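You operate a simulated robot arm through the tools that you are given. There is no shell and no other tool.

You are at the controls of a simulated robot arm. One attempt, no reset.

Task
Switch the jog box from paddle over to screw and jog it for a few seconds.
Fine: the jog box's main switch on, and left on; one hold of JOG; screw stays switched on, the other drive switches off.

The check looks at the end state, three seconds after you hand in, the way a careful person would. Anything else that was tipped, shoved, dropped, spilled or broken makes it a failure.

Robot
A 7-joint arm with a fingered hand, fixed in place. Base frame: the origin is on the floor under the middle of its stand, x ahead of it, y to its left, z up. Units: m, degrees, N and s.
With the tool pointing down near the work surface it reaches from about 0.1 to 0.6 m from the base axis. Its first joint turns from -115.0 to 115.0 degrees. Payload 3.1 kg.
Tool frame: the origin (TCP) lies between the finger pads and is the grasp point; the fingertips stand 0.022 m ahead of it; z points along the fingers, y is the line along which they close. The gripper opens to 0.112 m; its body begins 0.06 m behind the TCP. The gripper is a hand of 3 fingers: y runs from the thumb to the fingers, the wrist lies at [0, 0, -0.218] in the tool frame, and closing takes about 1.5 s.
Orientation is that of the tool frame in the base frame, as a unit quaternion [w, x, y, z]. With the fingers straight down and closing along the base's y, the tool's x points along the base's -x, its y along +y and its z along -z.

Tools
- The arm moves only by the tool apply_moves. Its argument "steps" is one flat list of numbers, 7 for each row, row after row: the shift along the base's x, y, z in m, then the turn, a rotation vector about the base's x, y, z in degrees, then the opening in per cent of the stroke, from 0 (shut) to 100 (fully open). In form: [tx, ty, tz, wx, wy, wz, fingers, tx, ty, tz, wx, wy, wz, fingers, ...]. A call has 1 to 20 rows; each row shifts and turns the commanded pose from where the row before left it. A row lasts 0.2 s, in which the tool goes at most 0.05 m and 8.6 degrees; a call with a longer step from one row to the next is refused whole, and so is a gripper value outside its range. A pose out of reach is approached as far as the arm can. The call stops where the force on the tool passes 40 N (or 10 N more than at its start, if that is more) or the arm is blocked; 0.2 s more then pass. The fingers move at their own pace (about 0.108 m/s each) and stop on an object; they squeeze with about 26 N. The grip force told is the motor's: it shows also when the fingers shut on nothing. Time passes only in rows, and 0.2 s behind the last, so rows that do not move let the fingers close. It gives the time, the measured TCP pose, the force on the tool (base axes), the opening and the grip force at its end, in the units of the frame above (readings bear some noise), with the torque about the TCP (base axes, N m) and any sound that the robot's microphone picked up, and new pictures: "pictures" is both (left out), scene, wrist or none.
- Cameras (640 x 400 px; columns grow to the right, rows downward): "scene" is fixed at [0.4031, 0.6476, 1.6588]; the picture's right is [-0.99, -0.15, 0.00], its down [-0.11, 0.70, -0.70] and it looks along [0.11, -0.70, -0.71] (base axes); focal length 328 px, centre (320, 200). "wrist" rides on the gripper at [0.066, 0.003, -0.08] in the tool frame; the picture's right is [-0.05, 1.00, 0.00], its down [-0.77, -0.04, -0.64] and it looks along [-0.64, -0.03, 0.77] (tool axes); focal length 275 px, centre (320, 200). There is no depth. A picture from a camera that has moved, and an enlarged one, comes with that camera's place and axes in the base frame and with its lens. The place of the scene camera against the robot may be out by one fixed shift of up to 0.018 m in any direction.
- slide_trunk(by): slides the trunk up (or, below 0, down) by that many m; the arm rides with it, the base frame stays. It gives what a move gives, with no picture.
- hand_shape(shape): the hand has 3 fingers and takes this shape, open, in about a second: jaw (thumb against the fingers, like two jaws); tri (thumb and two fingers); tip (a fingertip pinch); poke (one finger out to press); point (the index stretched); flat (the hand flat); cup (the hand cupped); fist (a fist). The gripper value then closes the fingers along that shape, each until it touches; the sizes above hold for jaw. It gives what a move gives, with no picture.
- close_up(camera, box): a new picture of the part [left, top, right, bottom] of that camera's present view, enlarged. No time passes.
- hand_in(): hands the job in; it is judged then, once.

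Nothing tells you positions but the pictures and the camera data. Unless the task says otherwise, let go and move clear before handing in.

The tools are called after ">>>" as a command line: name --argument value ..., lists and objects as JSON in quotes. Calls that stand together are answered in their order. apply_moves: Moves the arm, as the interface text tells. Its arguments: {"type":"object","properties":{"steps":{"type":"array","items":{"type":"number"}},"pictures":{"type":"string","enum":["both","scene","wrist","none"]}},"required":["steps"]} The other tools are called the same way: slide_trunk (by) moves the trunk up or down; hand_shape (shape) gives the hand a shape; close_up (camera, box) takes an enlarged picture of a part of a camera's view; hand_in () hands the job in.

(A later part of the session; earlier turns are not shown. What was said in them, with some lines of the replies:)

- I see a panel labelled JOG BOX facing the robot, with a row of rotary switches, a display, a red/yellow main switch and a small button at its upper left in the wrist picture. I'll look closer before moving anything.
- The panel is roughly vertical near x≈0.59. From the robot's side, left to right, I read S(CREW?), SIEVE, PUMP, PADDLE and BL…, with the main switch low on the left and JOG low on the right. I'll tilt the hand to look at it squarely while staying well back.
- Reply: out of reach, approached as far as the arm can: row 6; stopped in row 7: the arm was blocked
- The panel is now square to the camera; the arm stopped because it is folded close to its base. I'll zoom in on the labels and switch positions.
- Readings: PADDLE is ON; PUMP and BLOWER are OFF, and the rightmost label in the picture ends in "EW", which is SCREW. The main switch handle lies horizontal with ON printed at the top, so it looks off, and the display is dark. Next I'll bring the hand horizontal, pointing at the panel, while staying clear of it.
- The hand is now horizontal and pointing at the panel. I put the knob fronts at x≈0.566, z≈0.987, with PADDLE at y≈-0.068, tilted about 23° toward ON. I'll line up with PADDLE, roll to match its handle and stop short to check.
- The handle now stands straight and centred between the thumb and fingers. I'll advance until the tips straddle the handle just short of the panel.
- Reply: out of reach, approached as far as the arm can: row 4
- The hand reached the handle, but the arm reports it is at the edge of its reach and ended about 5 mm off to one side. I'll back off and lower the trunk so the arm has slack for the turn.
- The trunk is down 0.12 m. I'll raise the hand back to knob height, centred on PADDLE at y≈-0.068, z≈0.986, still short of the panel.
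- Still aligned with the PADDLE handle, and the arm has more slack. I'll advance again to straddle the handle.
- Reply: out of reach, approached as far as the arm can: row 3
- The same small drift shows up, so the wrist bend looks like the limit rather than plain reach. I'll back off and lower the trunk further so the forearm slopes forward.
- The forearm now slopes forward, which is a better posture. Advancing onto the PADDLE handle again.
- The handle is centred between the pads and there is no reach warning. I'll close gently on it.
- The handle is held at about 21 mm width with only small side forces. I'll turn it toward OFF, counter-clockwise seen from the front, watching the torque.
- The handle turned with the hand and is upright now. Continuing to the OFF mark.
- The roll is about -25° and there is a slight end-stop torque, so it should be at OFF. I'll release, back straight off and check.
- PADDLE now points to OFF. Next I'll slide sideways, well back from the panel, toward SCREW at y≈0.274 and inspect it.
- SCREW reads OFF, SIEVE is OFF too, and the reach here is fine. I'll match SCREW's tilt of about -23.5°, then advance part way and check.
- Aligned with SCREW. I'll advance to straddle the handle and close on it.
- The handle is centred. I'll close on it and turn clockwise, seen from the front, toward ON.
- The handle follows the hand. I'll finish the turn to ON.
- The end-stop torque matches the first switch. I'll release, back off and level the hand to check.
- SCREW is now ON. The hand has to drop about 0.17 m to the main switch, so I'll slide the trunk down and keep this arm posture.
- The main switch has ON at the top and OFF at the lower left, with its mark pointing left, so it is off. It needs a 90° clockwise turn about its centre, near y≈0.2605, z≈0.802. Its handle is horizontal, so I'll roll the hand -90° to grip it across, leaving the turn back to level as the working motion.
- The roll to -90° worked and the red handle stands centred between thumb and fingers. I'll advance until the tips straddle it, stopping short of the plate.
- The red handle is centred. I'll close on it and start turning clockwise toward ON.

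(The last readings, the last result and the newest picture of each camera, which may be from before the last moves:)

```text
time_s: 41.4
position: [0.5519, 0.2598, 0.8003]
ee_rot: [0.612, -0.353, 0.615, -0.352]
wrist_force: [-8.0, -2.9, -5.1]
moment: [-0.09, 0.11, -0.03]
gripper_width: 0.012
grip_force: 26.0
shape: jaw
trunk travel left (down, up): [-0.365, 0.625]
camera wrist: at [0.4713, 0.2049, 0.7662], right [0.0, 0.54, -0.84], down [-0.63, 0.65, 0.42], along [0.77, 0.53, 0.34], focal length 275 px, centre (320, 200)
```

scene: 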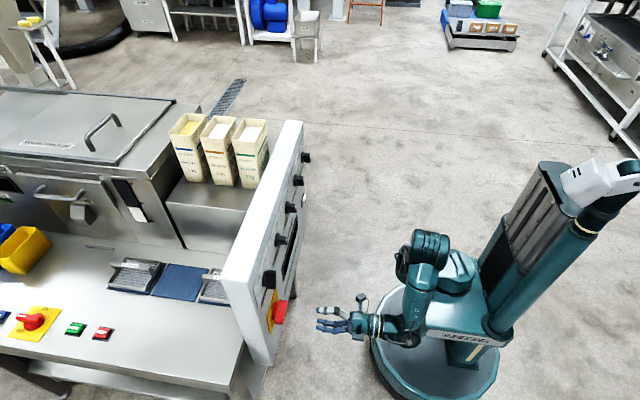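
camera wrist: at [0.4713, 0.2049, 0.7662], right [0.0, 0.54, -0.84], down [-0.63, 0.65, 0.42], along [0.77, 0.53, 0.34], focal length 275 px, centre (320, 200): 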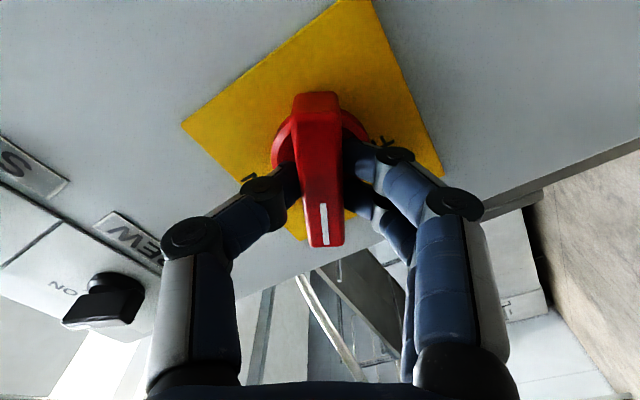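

The handle follows the hand and the forces are modest. Continuing to ON at the top.

>>> apply_moves --steps '[0, 0, 0, 5, 0, 0, 5, 0, 0, 0, 5, 0, 0, 5, 0, 0, 0, 5, 0, 0, 5, 0, 0, 0, 5, 0, 0, 5, 0, 0, 0, 5, 0, 0, 5, 0, 0, 0, 5, 0, 0, 5, 0, 0, 0, 5, 0, 0, 5, 0, 0, 0, 5, 0, 0, 5, 0, 0, 0, 5, 0, 0, 5, 0, 0, 0, 5, 0, 0, 5, 0, 0, 0, 5, 0, 0, 5, 0, 0, 0, 5, 0, 0, 5, 0, 0, 0, 0, 0, 0, 5]' --pictures "wrist"

```text
time_s: 44.2
position: [0.5527, 0.2595, 0.8014]
ee_rot: [0.706, 0.001, 0.708, 0.003]
wrist_force: [-8.7, -4.6, -11.0]
moment: [-0.01, 0.16, -0.07]
gripper_width: 0.0123
grip_force: 26.2
shape: jaw
trunk travel left (down, up): [-0.365, 0.625]
camera wrist: at [0.4716, 0.2634, 0.7359], right [0.0, 1.0, 0.05], down [-0.63, -0.04, 0.77], along [0.77, -0.03, 0.63], focal length 275 px, centre (320, 200)
```

wrist: 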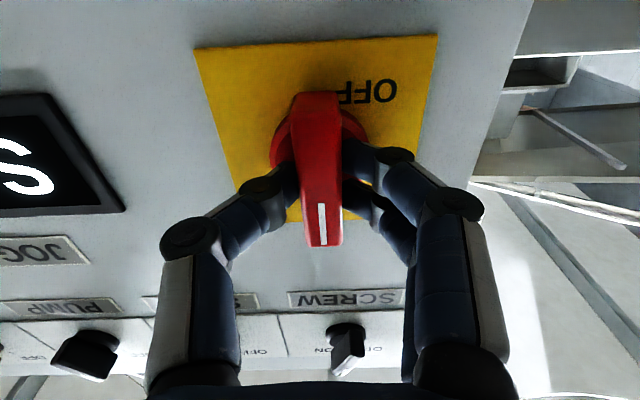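

The display has lit up with text starting with "S", so the main switch is live. I'll add a few degrees to seat it fully at ON, then release and back off to look.

>>> apply_moves --steps '[0, 0, 0, 3, 0, 0, 5, 0, 0, 0, 0, 0, 0, 5]' --pictures "wrist"

```text
time_s: 44.8
position: [0.5519, 0.2594, 0.8013]
ee_rot: [0.706, 0.019, 0.708, 0.022]
wrist_force: [-9.9, -4.1, -13.1]
moment: [-0.13, 0.15, -0.08]
gripper_width: 0.0128
grip_force: 26.2
shape: jaw
trunk travel left (down, up): [-0.365, 0.625]
camera wrist: at [0.4716, 0.267, 0.7363], right [0.0, 0.99, 0.1], down [-0.63, -0.08, 0.77], along [0.77, -0.06, 0.63], focal length 275 px, centre (320, 200)
```

wrist: 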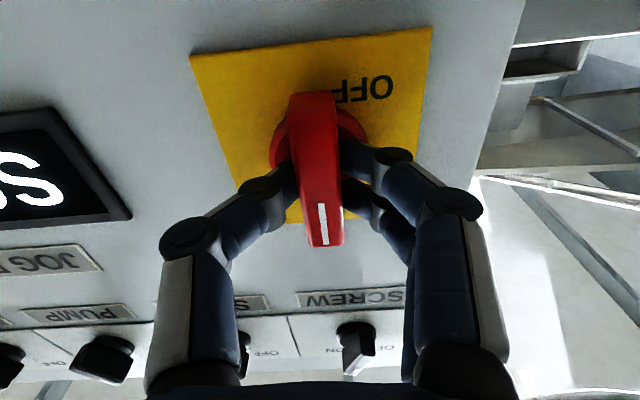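

The torque rises and the handle no longer follows, so it is against its ON stop. Releasing and backing off to view the panel.

>>> apply_moves --steps '[0, 0, 0, 0, 0, 0, 30, 0, 0, 0, 0, 0, 0, 60, 0, 0, 0, 0, 0, 0, 60, -0.02, 0, 0, 0, 0, 0, 60, -0.03, 0, 0, 0, 0, 0, 60, -0.03, 0, 0, 0, 0, 0, 60, -0.03, 0, 0, -3, 0, 0, 60, 0, -0.03, 0, 0, 0, 0, 60, 0, -0.04, 0, 0, 0, 0, 60, 0, -0.04, 0, 0, 0, 0, 60, 0, 0, 0, 0, 0, 0, 60]'

```text
time_s: 47.2
position: [0.4449, 0.1499, 0.8014]
ee_rot: [0.706, 0.001, 0.708, 0.003]
wrist_force: [0.1, 0.5, 0.7]
moment: [0.01, -0.02, 0.0]
gripper_width: 0.0667
grip_force: 0.0
shape: jaw
trunk travel left (down, up): [-0.365, 0.625]
camera wrist: at [0.3646, 0.1534, 0.737], right [0.0, 1.0, 0.05], down [-0.63, -0.04, 0.77], along [0.77, -0.03, 0.63], focal length 275 px, centre (320, 200)
```

scene: 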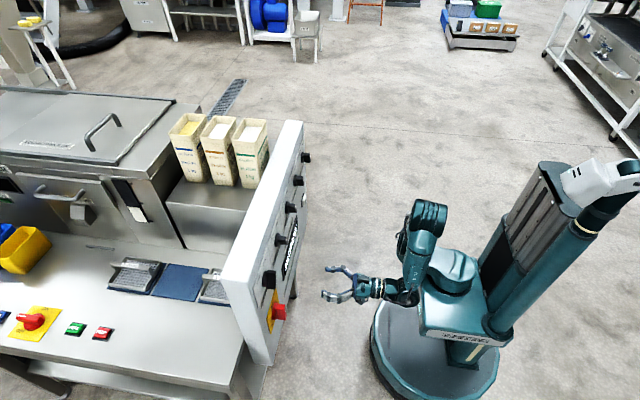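
wrist: 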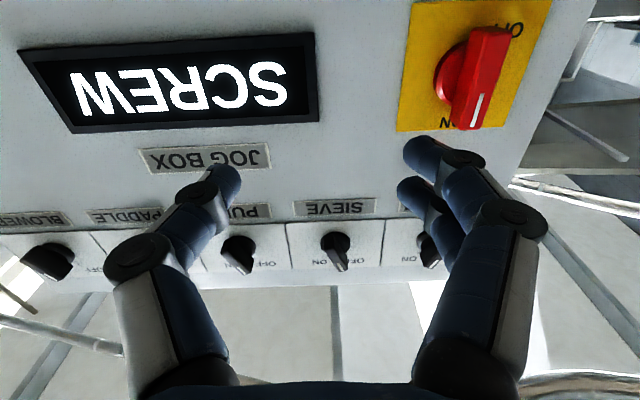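

The display reads SCREW and the main switch is vertical at ON. Now I'll move across to JOG at about y≈-0.175, z≈0.792, staying back, and switch to the poke shape.

>>> apply_moves --steps '[0, -0.046, 0, 0, 0, 0, 60, 0, -0.046, 0, 0, 0, 0, 60, 0, -0.046, 0, 0, 0, 0, 60, 0, -0.046, 0, 0, 0, 0, 60, 0, -0.046, 0, 0, 0, 0, 60, 0, -0.046, 0, 0, 0, 0, 60, 0, -0.046, 0, 0, 0, 0, 60, 0, -0.003, 0, 0, 0, 0, 60]' --pictures "none"

>>> hand_shape --shape "poke"

>>> apply_moves --steps '[0, 0, 0, 0, 0, 0, 100]'

```text
time_s: 49.0
position: [0.4444, -0.0882, 0.8025]
ee_rot: [0.706, 0.002, 0.708, 0.001]
wrist_force: [0.5, -0.5, -0.5]
moment: [0.0, 0.0, 0.02]
gripper_width: 0.0668
grip_force: 0.1
shape: jaw
out of reach, approached as far as the arm can: row 6, 7
trunk travel left (down, up): [-0.365, 0.625]
```

```text
time_s: 49.9
position: [0.4443, -0.0884, 0.8028]
ee_rot: [0.706, 0.002, 0.708, 0.001]
wrist_force: [-0.5, 0.5, 0.6]
moment: [0.0, 0.0, 0.01]
gripper_width: 0.0
grip_force: 0.1
shape: poke
trunk travel left (down, up): [-0.365, 0.625]
```

```text
time_s: 50.3
position: [0.4456, -0.0882, 0.8032]
ee_rot: [0.706, 0.002, 0.708, 0.001]
wrist_force: [1.1, 0.2, -0.5]
moment: [0.01, 0.01, 0.02]
gripper_width: 0.0002
grip_force: 0.1
shape: poke
trunk travel left (down, up): [-0.365, 0.625]
camera wrist: at [0.3643, -0.0833, 0.7378], right [0.0, 1.0, 0.05], down [-0.63, -0.04, 0.77], along [0.77, -0.04, 0.63], focal length 275 px, centre (320, 200)
```

scene: 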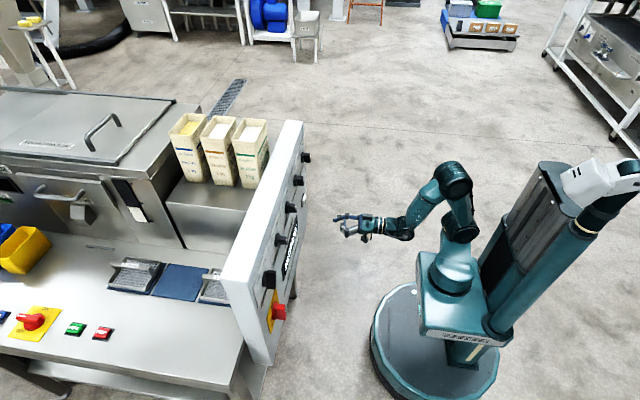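
wrist: 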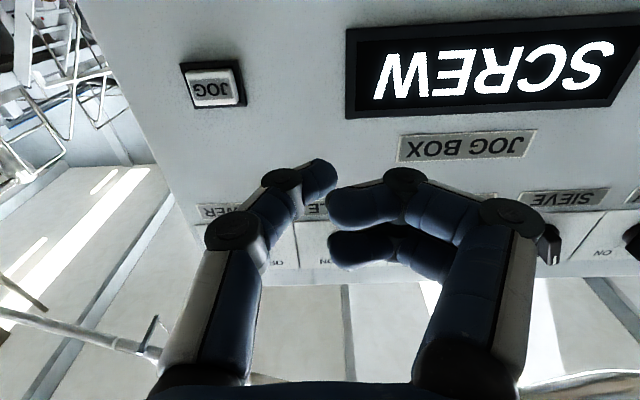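

The display still reads SCREW and JOG is visible at upper left. The arm stopped short at y≈-0.088, at the edge of its range, so I'll inspect the poke shape and then fix the reach.

>>> close_up --camera "wrist" --box '[150, 130, 550, 400]'

>>> close_up --camera "scene" --box '[310, 180, 430, 260]'

```text
1.48 times, centred on (350, 265) of wrist
camera zoom: at [0.3643, -0.0833, 0.7378], right [0.0, 1.0, 0.05], down [-0.63, -0.04, 0.77], along [0.77, -0.04, 0.63], focal length 408 px, centre (276, 104)
```

zoom: 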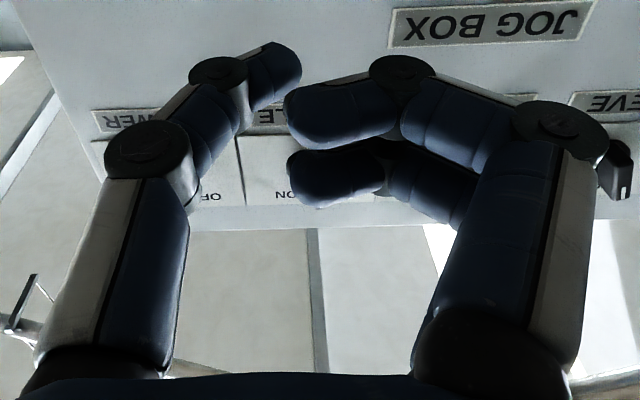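

```text
5.00 times, centred on (370, 220) of scene
camera zoom: at [0.4031, 0.6476, 1.6588], right [-0.99, -0.15, 0.0], down [-0.11, 0.7, -0.7], along [0.11, -0.7, -0.71], focal length 1637 px, centre (70, 100)
```

zoom: 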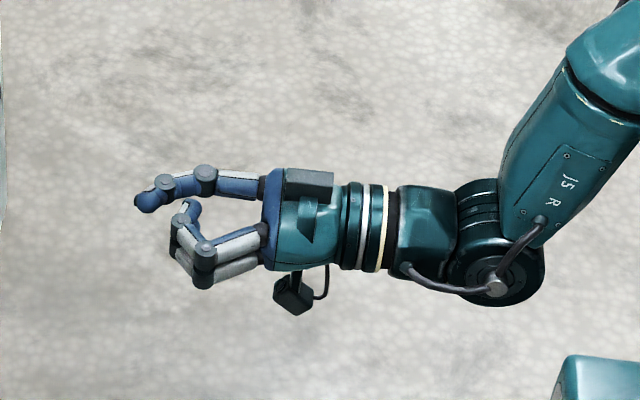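

In poke, the thumb is the finger that sticks out, with its tip near the tool axis about 20 mm ahead of the TCP; the other two are curled behind it. I'll try moving sideways slightly further forward, where the arm is less folded.

>>> apply_moves --steps '[0.025, 0, 0, 0, 0, 0, 100, 0.025, 0, 0, 0, 0, 0, 100, 0, -0.02, 0, 0, 0, 0, 100, 0, -0.02, 0, 0, 0, 0, 100, 0, -0.02, 0, 0, 0, 0, 100, 0, -0.02, 0, 0, 0, 0, 100, 0, 0, 0, 0, 0, 0, 100]'

```text
time_s: 51.9
position: [0.4889, -0.0852, 0.8027]
ee_rot: [0.706, 0.001, 0.708, 0.003]
wrist_force: [-0.4, -0.1, 0.4]
moment: [-0.05, 0.01, 0.02]
gripper_width: 0.0
grip_force: 0.0
shape: poke
out of reach, approached as far as the arm can: row 2, 3, 4, 5, 6
trunk travel left (down, up): [-0.365, 0.625]
camera wrist: at [0.4083, -0.0812, 0.7377], right [0.0, 1.0, 0.05], down [-0.63, -0.04, 0.77], along [0.77, -0.03, 0.63], focal length 275 px, centre (320, 200)
```

scene: 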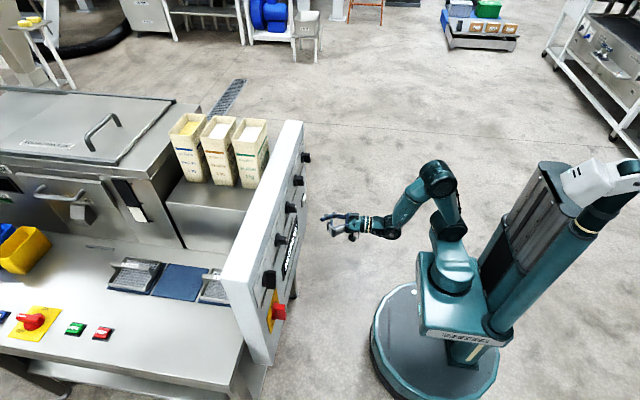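
wrist: 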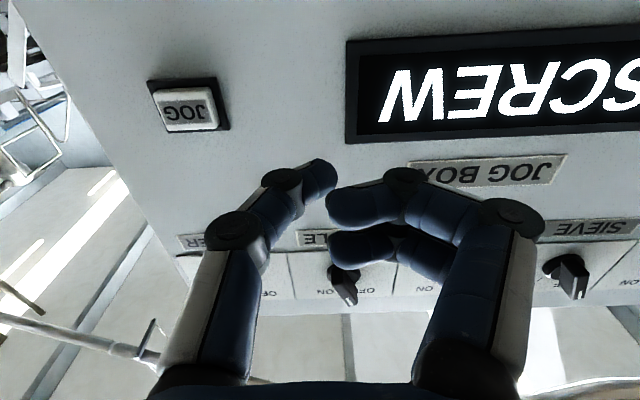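

The limit comes from the hand pointing straight ahead on this side. Pressing a button doesn't need that, so I'll back off and yaw the hand about 17° to the right. I put the JOG cap at about [0.582, -0.170, 0.800].

>>> apply_moves --steps '[-0.02, 0, 0, 0, 0, -5.7, 100, -0.015, -0.01, 0, 0, 0, -5.7, 100, 0, -0.025, 0, 0, 0, -5.7, 100, 0, -0.025, -0.002, 0, 0, 0, 100, 0, -0.02, 0, 0, 0, 0, 100, 0, 0, 0, 0, 0, 0, 100]'

```text
time_s: 53.3
position: [0.4544, -0.1636, 0.8011]
ee_rot: [0.699, 0.107, 0.7, -0.103]
wrist_force: [0.5, -1.1, 0.1]
moment: [0.03, -0.03, 0.0]
gripper_width: 0.0
grip_force: 0.0
shape: poke
trunk travel left (down, up): [-0.365, 0.625]
camera wrist: at [0.3783, -0.1377, 0.7369], right [0.29, 0.96, 0.05], down [-0.62, 0.15, 0.77], along [0.73, -0.26, 0.63], focal length 275 px, centre (320, 200)
```

scene: 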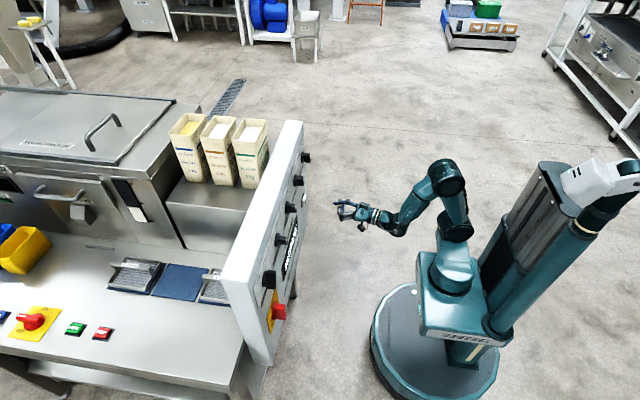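
wrist: 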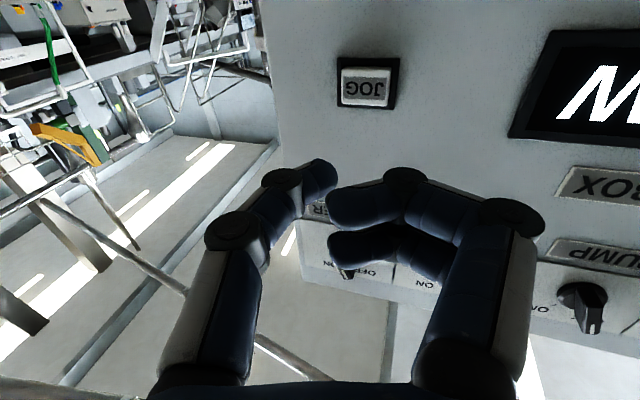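

The reach is fine now, and the refined JOG position agrees: y≈-0.1695, z≈0.800. I'll move forward to a couple of centimetres short of the cap and check the aim.

>>> apply_moves --steps '[0.03, 0, 0, 0, 0, 0, 100, 0.03, 0, 0, 0, 0, 0, 100, 0.02, 0, -0.001, 0, 0, 0, 100, 0, 0, 0, 0, 0, 0, 100]'

```text
time_s: 54.3
position: [0.5333, -0.1636, 0.8006]
ee_rot: [0.699, 0.106, 0.7, -0.102]
wrist_force: [-1.2, -0.7, 0.9]
moment: [0.02, -0.01, 0.0]
gripper_width: 0.0
grip_force: 0.1
shape: poke
trunk travel left (down, up): [-0.365, 0.625]
camera wrist: at [0.4578, -0.1362, 0.7359], right [0.29, 0.96, 0.05], down [-0.62, 0.15, 0.77], along [0.73, -0.26, 0.63], focal length 275 px, centre (320, 200)
```

scene: 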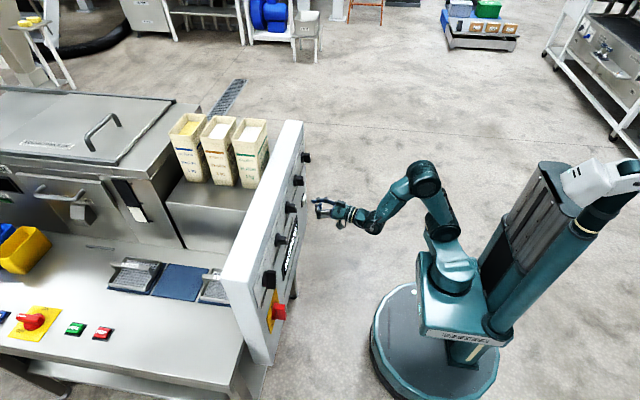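
wrist: 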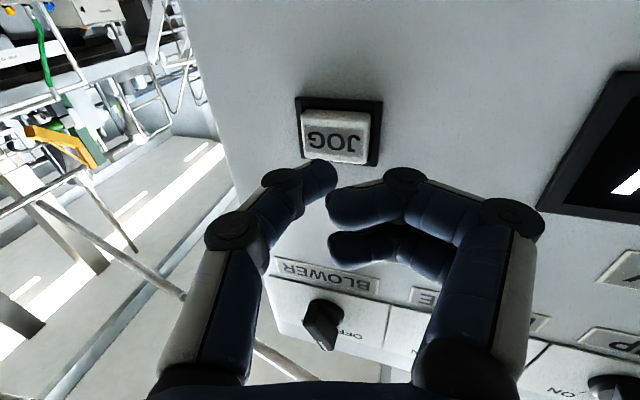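

The aim is good; the fingertip will land near the cap centre. Now I'll press in slowly until there is contact, and keep it in as one continuous hold.

>>> apply_moves --steps '[0.012, 0, 0, 0, 0, 0, 100, 0.008, 0, 0, 0, 0, 0, 100, 0.005, 0, 0, 0, 0, 0, 100, 0.003, 0, 0, 0, 0, 0, 100, 0.002, 0, 0, 0, 0, 0, 100]' --pictures "wrist"

```text
time_s: 55.5
position: [0.5615, -0.1653, 0.8015]
ee_rot: [0.699, 0.106, 0.7, -0.103]
wrist_force: [-12.1, 0.9, -2.8]
moment: [0.01, 0.02, -0.06]
gripper_width: 0.0001
grip_force: 0.0
shape: poke
trunk travel left (down, up): [-0.365, 0.625]
heard: click
camera wrist: at [0.4857, -0.1369, 0.7362], right [0.29, 0.95, 0.05], down [-0.62, 0.15, 0.77], along [0.73, -0.26, 0.63], focal length 275 px, centre (320, 200)
```

wrist: 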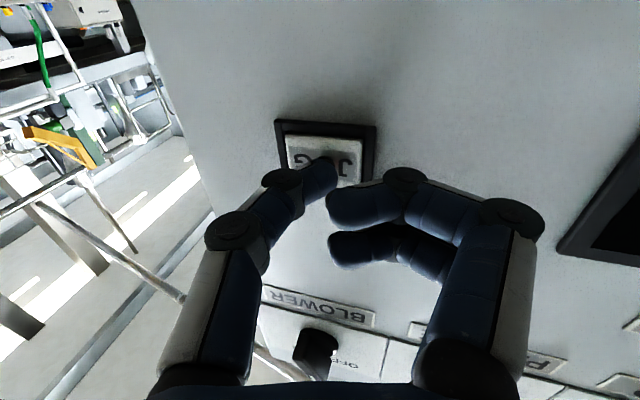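

I heard a click and there is about 12 N on the tip, so the button is down. I'll hold it still for a few seconds.

>>> apply_moves --steps '[0.001, 0, 0, 0, 0, 0, 100, 0, 0, 0, 0, 0, 0, 100, 0, 0, 0, 0, 0, 0, 100, 0, 0, 0, 0, 0, 0, 100, 0, 0, 0, 0, 0, 0, 100, 0, 0, 0, 0, 0, 0, 100, 0, 0, 0, 0, 0, 0, 100, 0, 0, 0, 0, 0, 0, 100, 0, 0, 0, 0, 0, 0, 100, 0, 0, 0, 0, 0, 0, 100]'

```text
time_s: 57.7
position: [0.5621, -0.1652, 0.8023]
ee_rot: [0.7, 0.107, 0.699, -0.102]
wrist_force: [-18.9, -1.1, 0.5]
moment: [0.0, 0.0, -0.15]
gripper_width: 0.0
grip_force: 0.0
shape: poke
trunk travel left (down, up): [-0.365, 0.625]
camera wrist: at [0.4864, -0.1372, 0.7375], right [0.29, 0.95, 0.05], down [-0.62, 0.15, 0.77], along [0.73, -0.26, 0.64], focal length 275 px, centre (320, 200)
```

scene: 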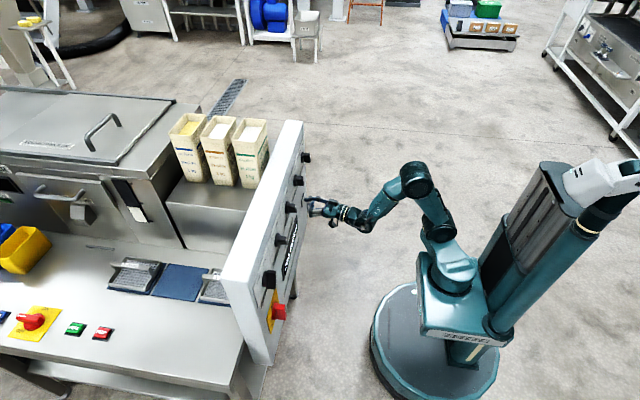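
wrist: 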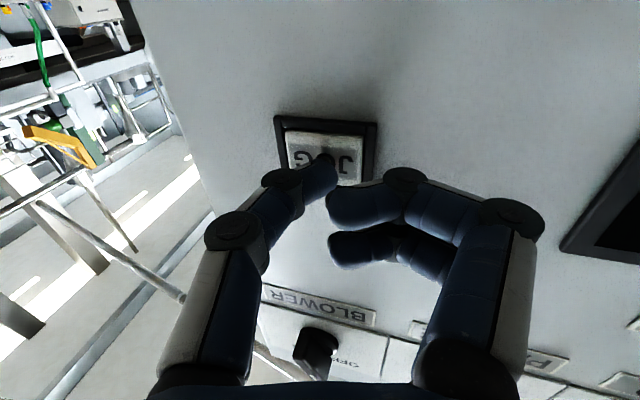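

>>> close_up --camera "scene" --box '[230, 120, 350, 340]'

>>> close_up --camera "wrist" --box '[240, 100, 420, 210]'

```text
1.82 times, centred on (290, 230) of scene
camera zoom: at [0.4031, 0.6476, 1.6588], right [-0.99, -0.15, 0.0], down [-0.11, 0.7, -0.7], along [0.11, -0.7, -0.71], focal length 595 px, centre (374, 146)
```

zoom: 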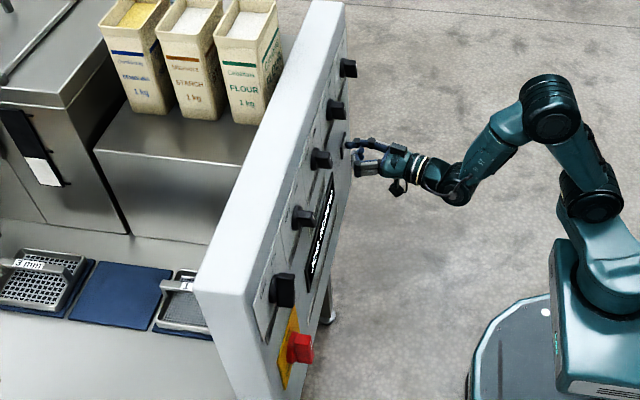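

```text
3.56 times, centred on (330, 155) of wrist
camera zoom: at [0.4864, -0.1372, 0.7375], right [0.29, 0.95, 0.05], down [-0.62, 0.15, 0.77], along [0.73, -0.26, 0.64], focal length 979 px, centre (284, 360)
```

zoom: 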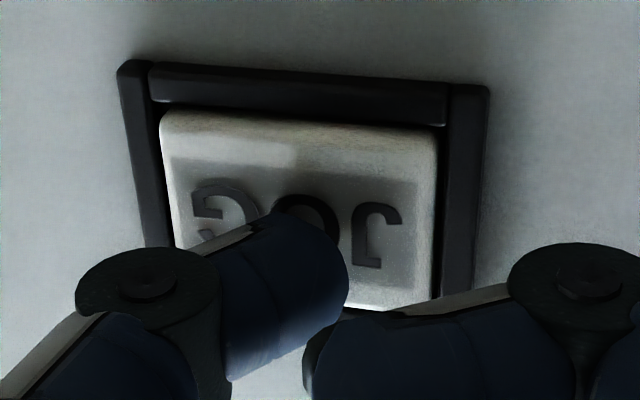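

The display text is longer than before, so the drive appears to be running, and the button is still down. I'll hold a little over a second more, then withdraw straight back.

>>> apply_moves --steps '[0, 0, 0, 0, 0, 0, 100, 0, 0, 0, 0, 0, 0, 100, 0, 0, 0, 0, 0, 0, 100, 0, 0, 0, 0, 0, 0, 100, 0, 0, 0, 0, 0, 0, 100, 0, 0, 0, 0, 0, 0, 100, -0.02, 0, 0, 0, 0, 0, 100, -0.03, 0, 0, 0, 0, 0, 100, -0.03, 0, 0, 0, 0, 0, 100, -0.02, 0, 0, 0, 0, 0, 100, 0, 0, 0, 0, 0, 0, 100]'

```text
time_s: 60.1
position: [0.4649, -0.1656, 0.8012]
ee_rot: [0.699, 0.105, 0.7, -0.102]
wrist_force: [0.5, 0.4, -0.3]
moment: [0.0, -0.01, -0.02]
gripper_width: 0.0
grip_force: 0.2
shape: poke
trunk travel left (down, up): [-0.365, 0.625]
camera wrist: at [0.3887, -0.1379, 0.7358], right [0.29, 0.96, 0.05], down [-0.62, 0.15, 0.77], along [0.73, -0.26, 0.63], focal length 275 px, centre (320, 200)
```

scene: 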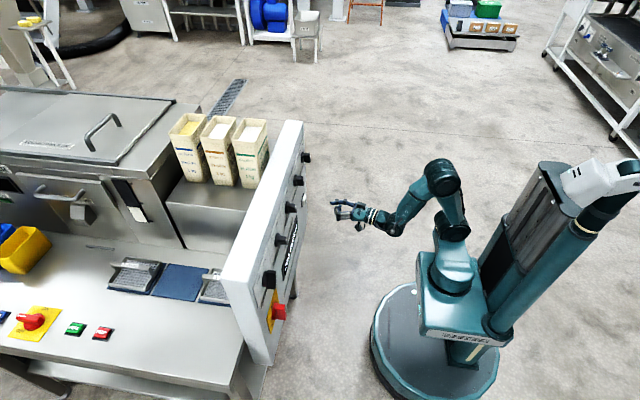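
wrist: 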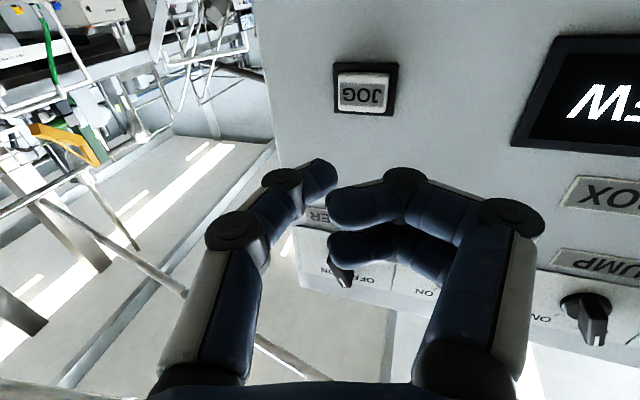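

JOG has popped back out. I'll move to the middle, well clear of the panel, to read the display and all the switches before handing in.

>>> apply_moves --steps '[-0.015, 0.03, 0, 0, 0, 5.7, 100, 0, 0.04, 0, 0, 0, 5.7, 100, 0, 0.04, 0, 0, 0, 5.7, 100, 0, 0.045, 0, 0, 0, 0, 100, 0, 0.045, 0, 0, 0, 0, 100, 0, 0.03, 0, 0, 0, 0, 100, 0, 0, 0, 0, 0, 0, 100]'

```text
time_s: 61.7
position: [0.4493, 0.0648, 0.802]
ee_rot: [0.707, 0.001, 0.708, 0.002]
wrist_force: [0.1, 0.8, 0.2]
moment: [0.02, -0.01, -0.01]
gripper_width: 0.0
grip_force: 0.0
shape: poke
trunk travel left (down, up): [-0.365, 0.625]
camera wrist: at [0.369, 0.0687, 0.7369], right [0.0, 1.0, 0.05], down [-0.63, -0.04, 0.77], along [0.77, -0.03, 0.63], focal length 275 px, centre (320, 200)
```

scene: 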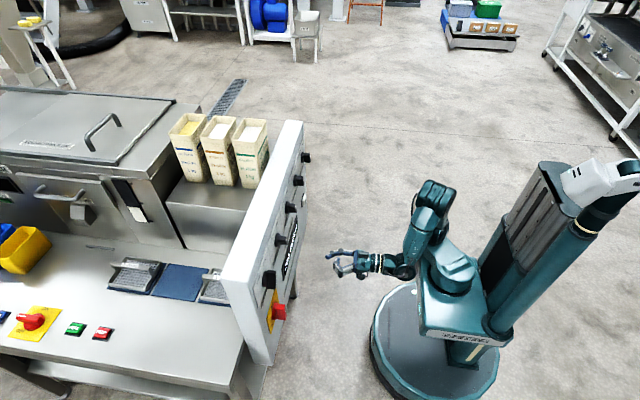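
wrist: 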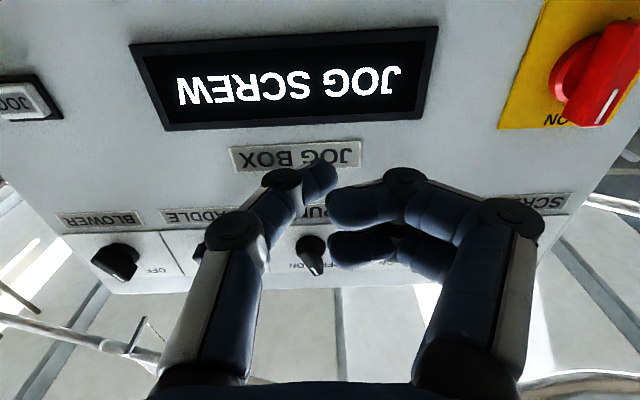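

The display reads JOG SCREW. I'll check that the button is out and wait a moment to see whether the display settles.

>>> close_up --camera "wrist" --box '[0, 20, 180, 130]'

>>> apply_moves --steps '[0, -0.03, 0, 0, 0, 0, 100, 0, -0.03, 0, 0, 0, 0, 100, 0, -0.03, 0, 0, 0, 0, 100, 0, 0, 0, 0, 0, 0, 100, 0, 0, 0, 0, 0, 0, 100, 0, 0, 0, 0, 0, 0, 100, 0, 0, 0, 0, 0, 0, 100, 0, 0, 0, 0, 0, 0, 100, 0, 0, 0, 0, 0, 0, 100, 0, 0, 0, 0, 0, 0, 100]'

```text
3.56 times, centred on (90, 75) of wrist
camera zoom: at [0.369, 0.0687, 0.7369], right [0.0, 1.0, 0.05], down [-0.63, -0.04, 0.77], along [0.77, -0.03, 0.63], focal length 979 px, centre (1138, 644)
```

zoom: 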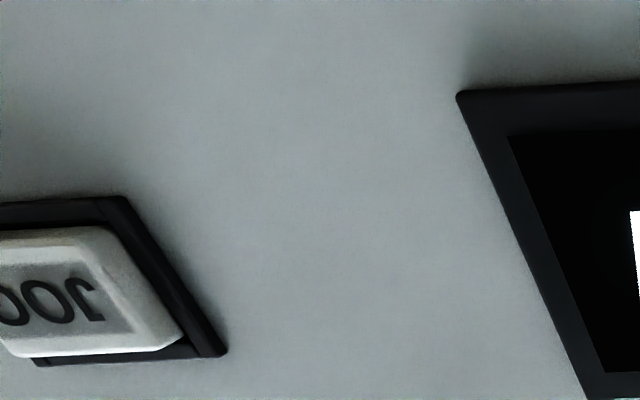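

```text
time_s: 63.9
position: [0.4489, -0.0246, 0.8007]
ee_rot: [0.707, 0.001, 0.708, 0.002]
wrist_force: [0.3, -0.8, 0.4]
moment: [-0.02, 0.03, -0.02]
gripper_width: 0.0001
grip_force: 0.0
shape: poke
trunk travel left (down, up): [-0.365, 0.625]
camera wrist: at [0.369, -0.0203, 0.7362], right [0.0, 1.0, 0.05], down [-0.63, -0.04, 0.77], along [0.77, -0.03, 0.63], focal length 275 px, centre (320, 200)
```

scene: 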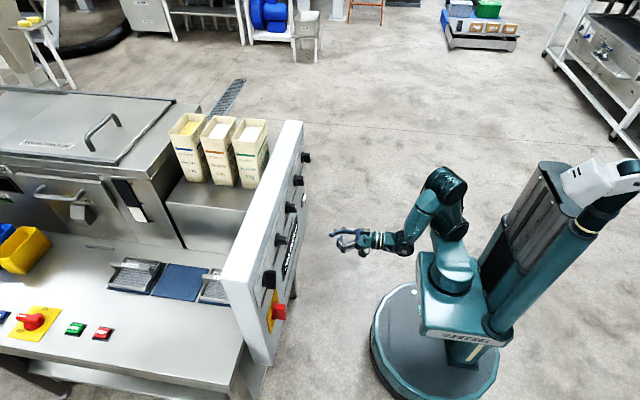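
wrist: 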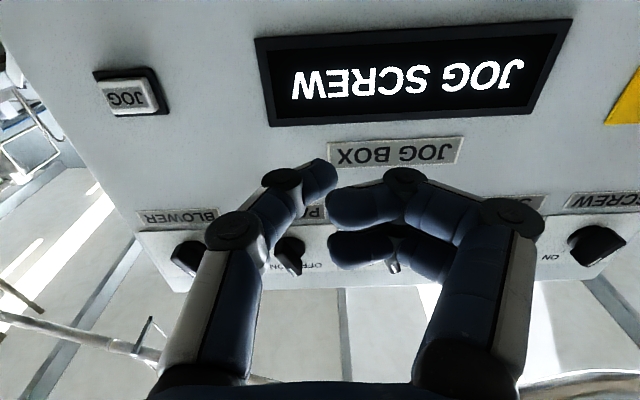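

The button is out, and the display still reads JOG SCREW. I'll wait a few seconds more and compare the display, while raising the view to check every switch once more.

>>> slide_trunk --by 0.15

>>> apply_moves --steps '[0, 0.02, 0, 0, 0, 0, 100, 0, 0.02, 0, 0, 0, 0, 100, 0, 0.02, 0, 0, 0, 0, 100, 0, 0, 0, 0, 0, 0, 100, 0, 0, 0, 0, 0, 0, 100]'

>>> close_up --camera "scene" --box '[230, 120, 350, 340]'

```text
time_s: 65.7
position: [0.4503, -0.0235, 0.9508]
ee_rot: [0.706, 0.001, 0.708, 0.003]
wrist_force: [-0.4, 0.3, -0.3]
moment: [0.02, -0.01, 0.0]
gripper_width: 0.0
grip_force: 0.2
shape: poke
trunk travel left (down, up): [-0.515, 0.475]
```

```text
time_s: 66.9
position: [0.4497, 0.0356, 0.95]
ee_rot: [0.706, 0.001, 0.708, 0.002]
wrist_force: [0.4, 0.1, 0.4]
moment: [0.02, 0.02, 0.03]
gripper_width: 0.0
grip_force: 0.0
shape: poke
trunk travel left (down, up): [-0.515, 0.475]
camera wrist: at [0.3689, 0.0397, 0.8851], right [0.0, 1.0, 0.05], down [-0.63, -0.04, 0.77], along [0.77, -0.03, 0.63], focal length 275 px, centre (320, 200)
```

scene: 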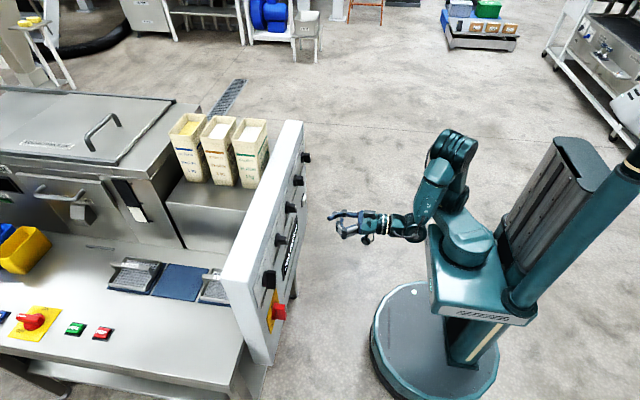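
wrist: 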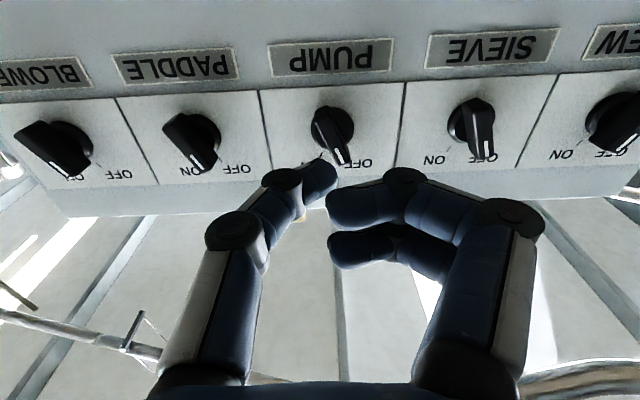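

```text
1.82 times, centred on (290, 230) of scene
camera zoom: at [0.4031, 0.6476, 1.6588], right [-0.99, -0.15, 0.0], down [-0.11, 0.7, -0.7], along [0.11, -0.7, -0.71], focal length 595 px, centre (374, 146)
```

zoom: 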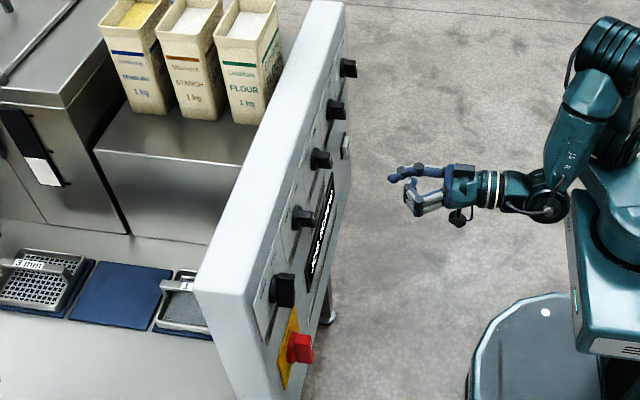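

>>> close_up --camera "wrist" --box '[400, 20, 640, 180]'

>>> close_up --camera "wrist" --box '[0, 40, 400, 210]'

```text
2.50 times, centred on (520, 100) of wrist
camera zoom: at [0.3689, 0.0397, 0.8851], right [0.0, 1.0, 0.05], down [-0.63, -0.04, 0.77], along [0.77, -0.03, 0.63], focal length 688 px, centre (-180, 450)
```

zoom: 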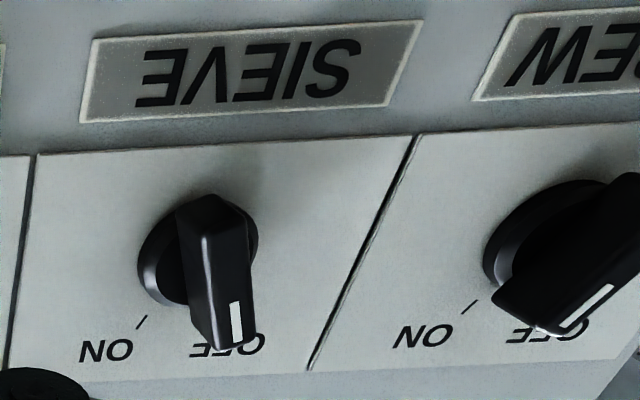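

```text
1.60 times, centred on (200, 125) of wrist
camera zoom: at [0.3689, 0.0397, 0.8851], right [0.0, 1.0, 0.05], down [-0.63, -0.04, 0.77], along [0.77, -0.03, 0.63], focal length 440 px, centre (512, 320)
```

zoom: 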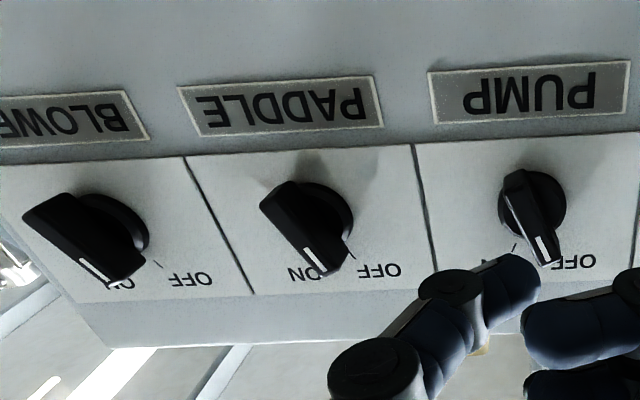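

PADDLE, PUMP, SIEVE and BLOWER all sit along their OFF marks. SCREW leans along its ON mark, the main switch is at ON, and JOG was held once for about 3.5 s and is now released. The hand is clear of the panel and nothing else was touched, so I'm handing in.

>>> hand_in

```text
The job is handed in.
```

The jog box is switched from paddle to screw, and I jogged it once, holding JOG for about 3.5 seconds. I've handed the job in; no result has come back yet.

- **Main switch:** it was off at the start. I turned it to ON and left it there.
- **Drive switches:** SCREW is on. PADDLE, PUMP, SIEVE and BLOWER are off.
- **JOG:** the button clicked when pressed and came back out when I let go.
- **Display:** it went from "SCREW" to "JOG SCREW" and still read that more than three seconds after release. I took this as the last action shown and could not confirm separately that the screw had stopped.

The hand is clear of the panel, and I saw nothing else moved or knocked.
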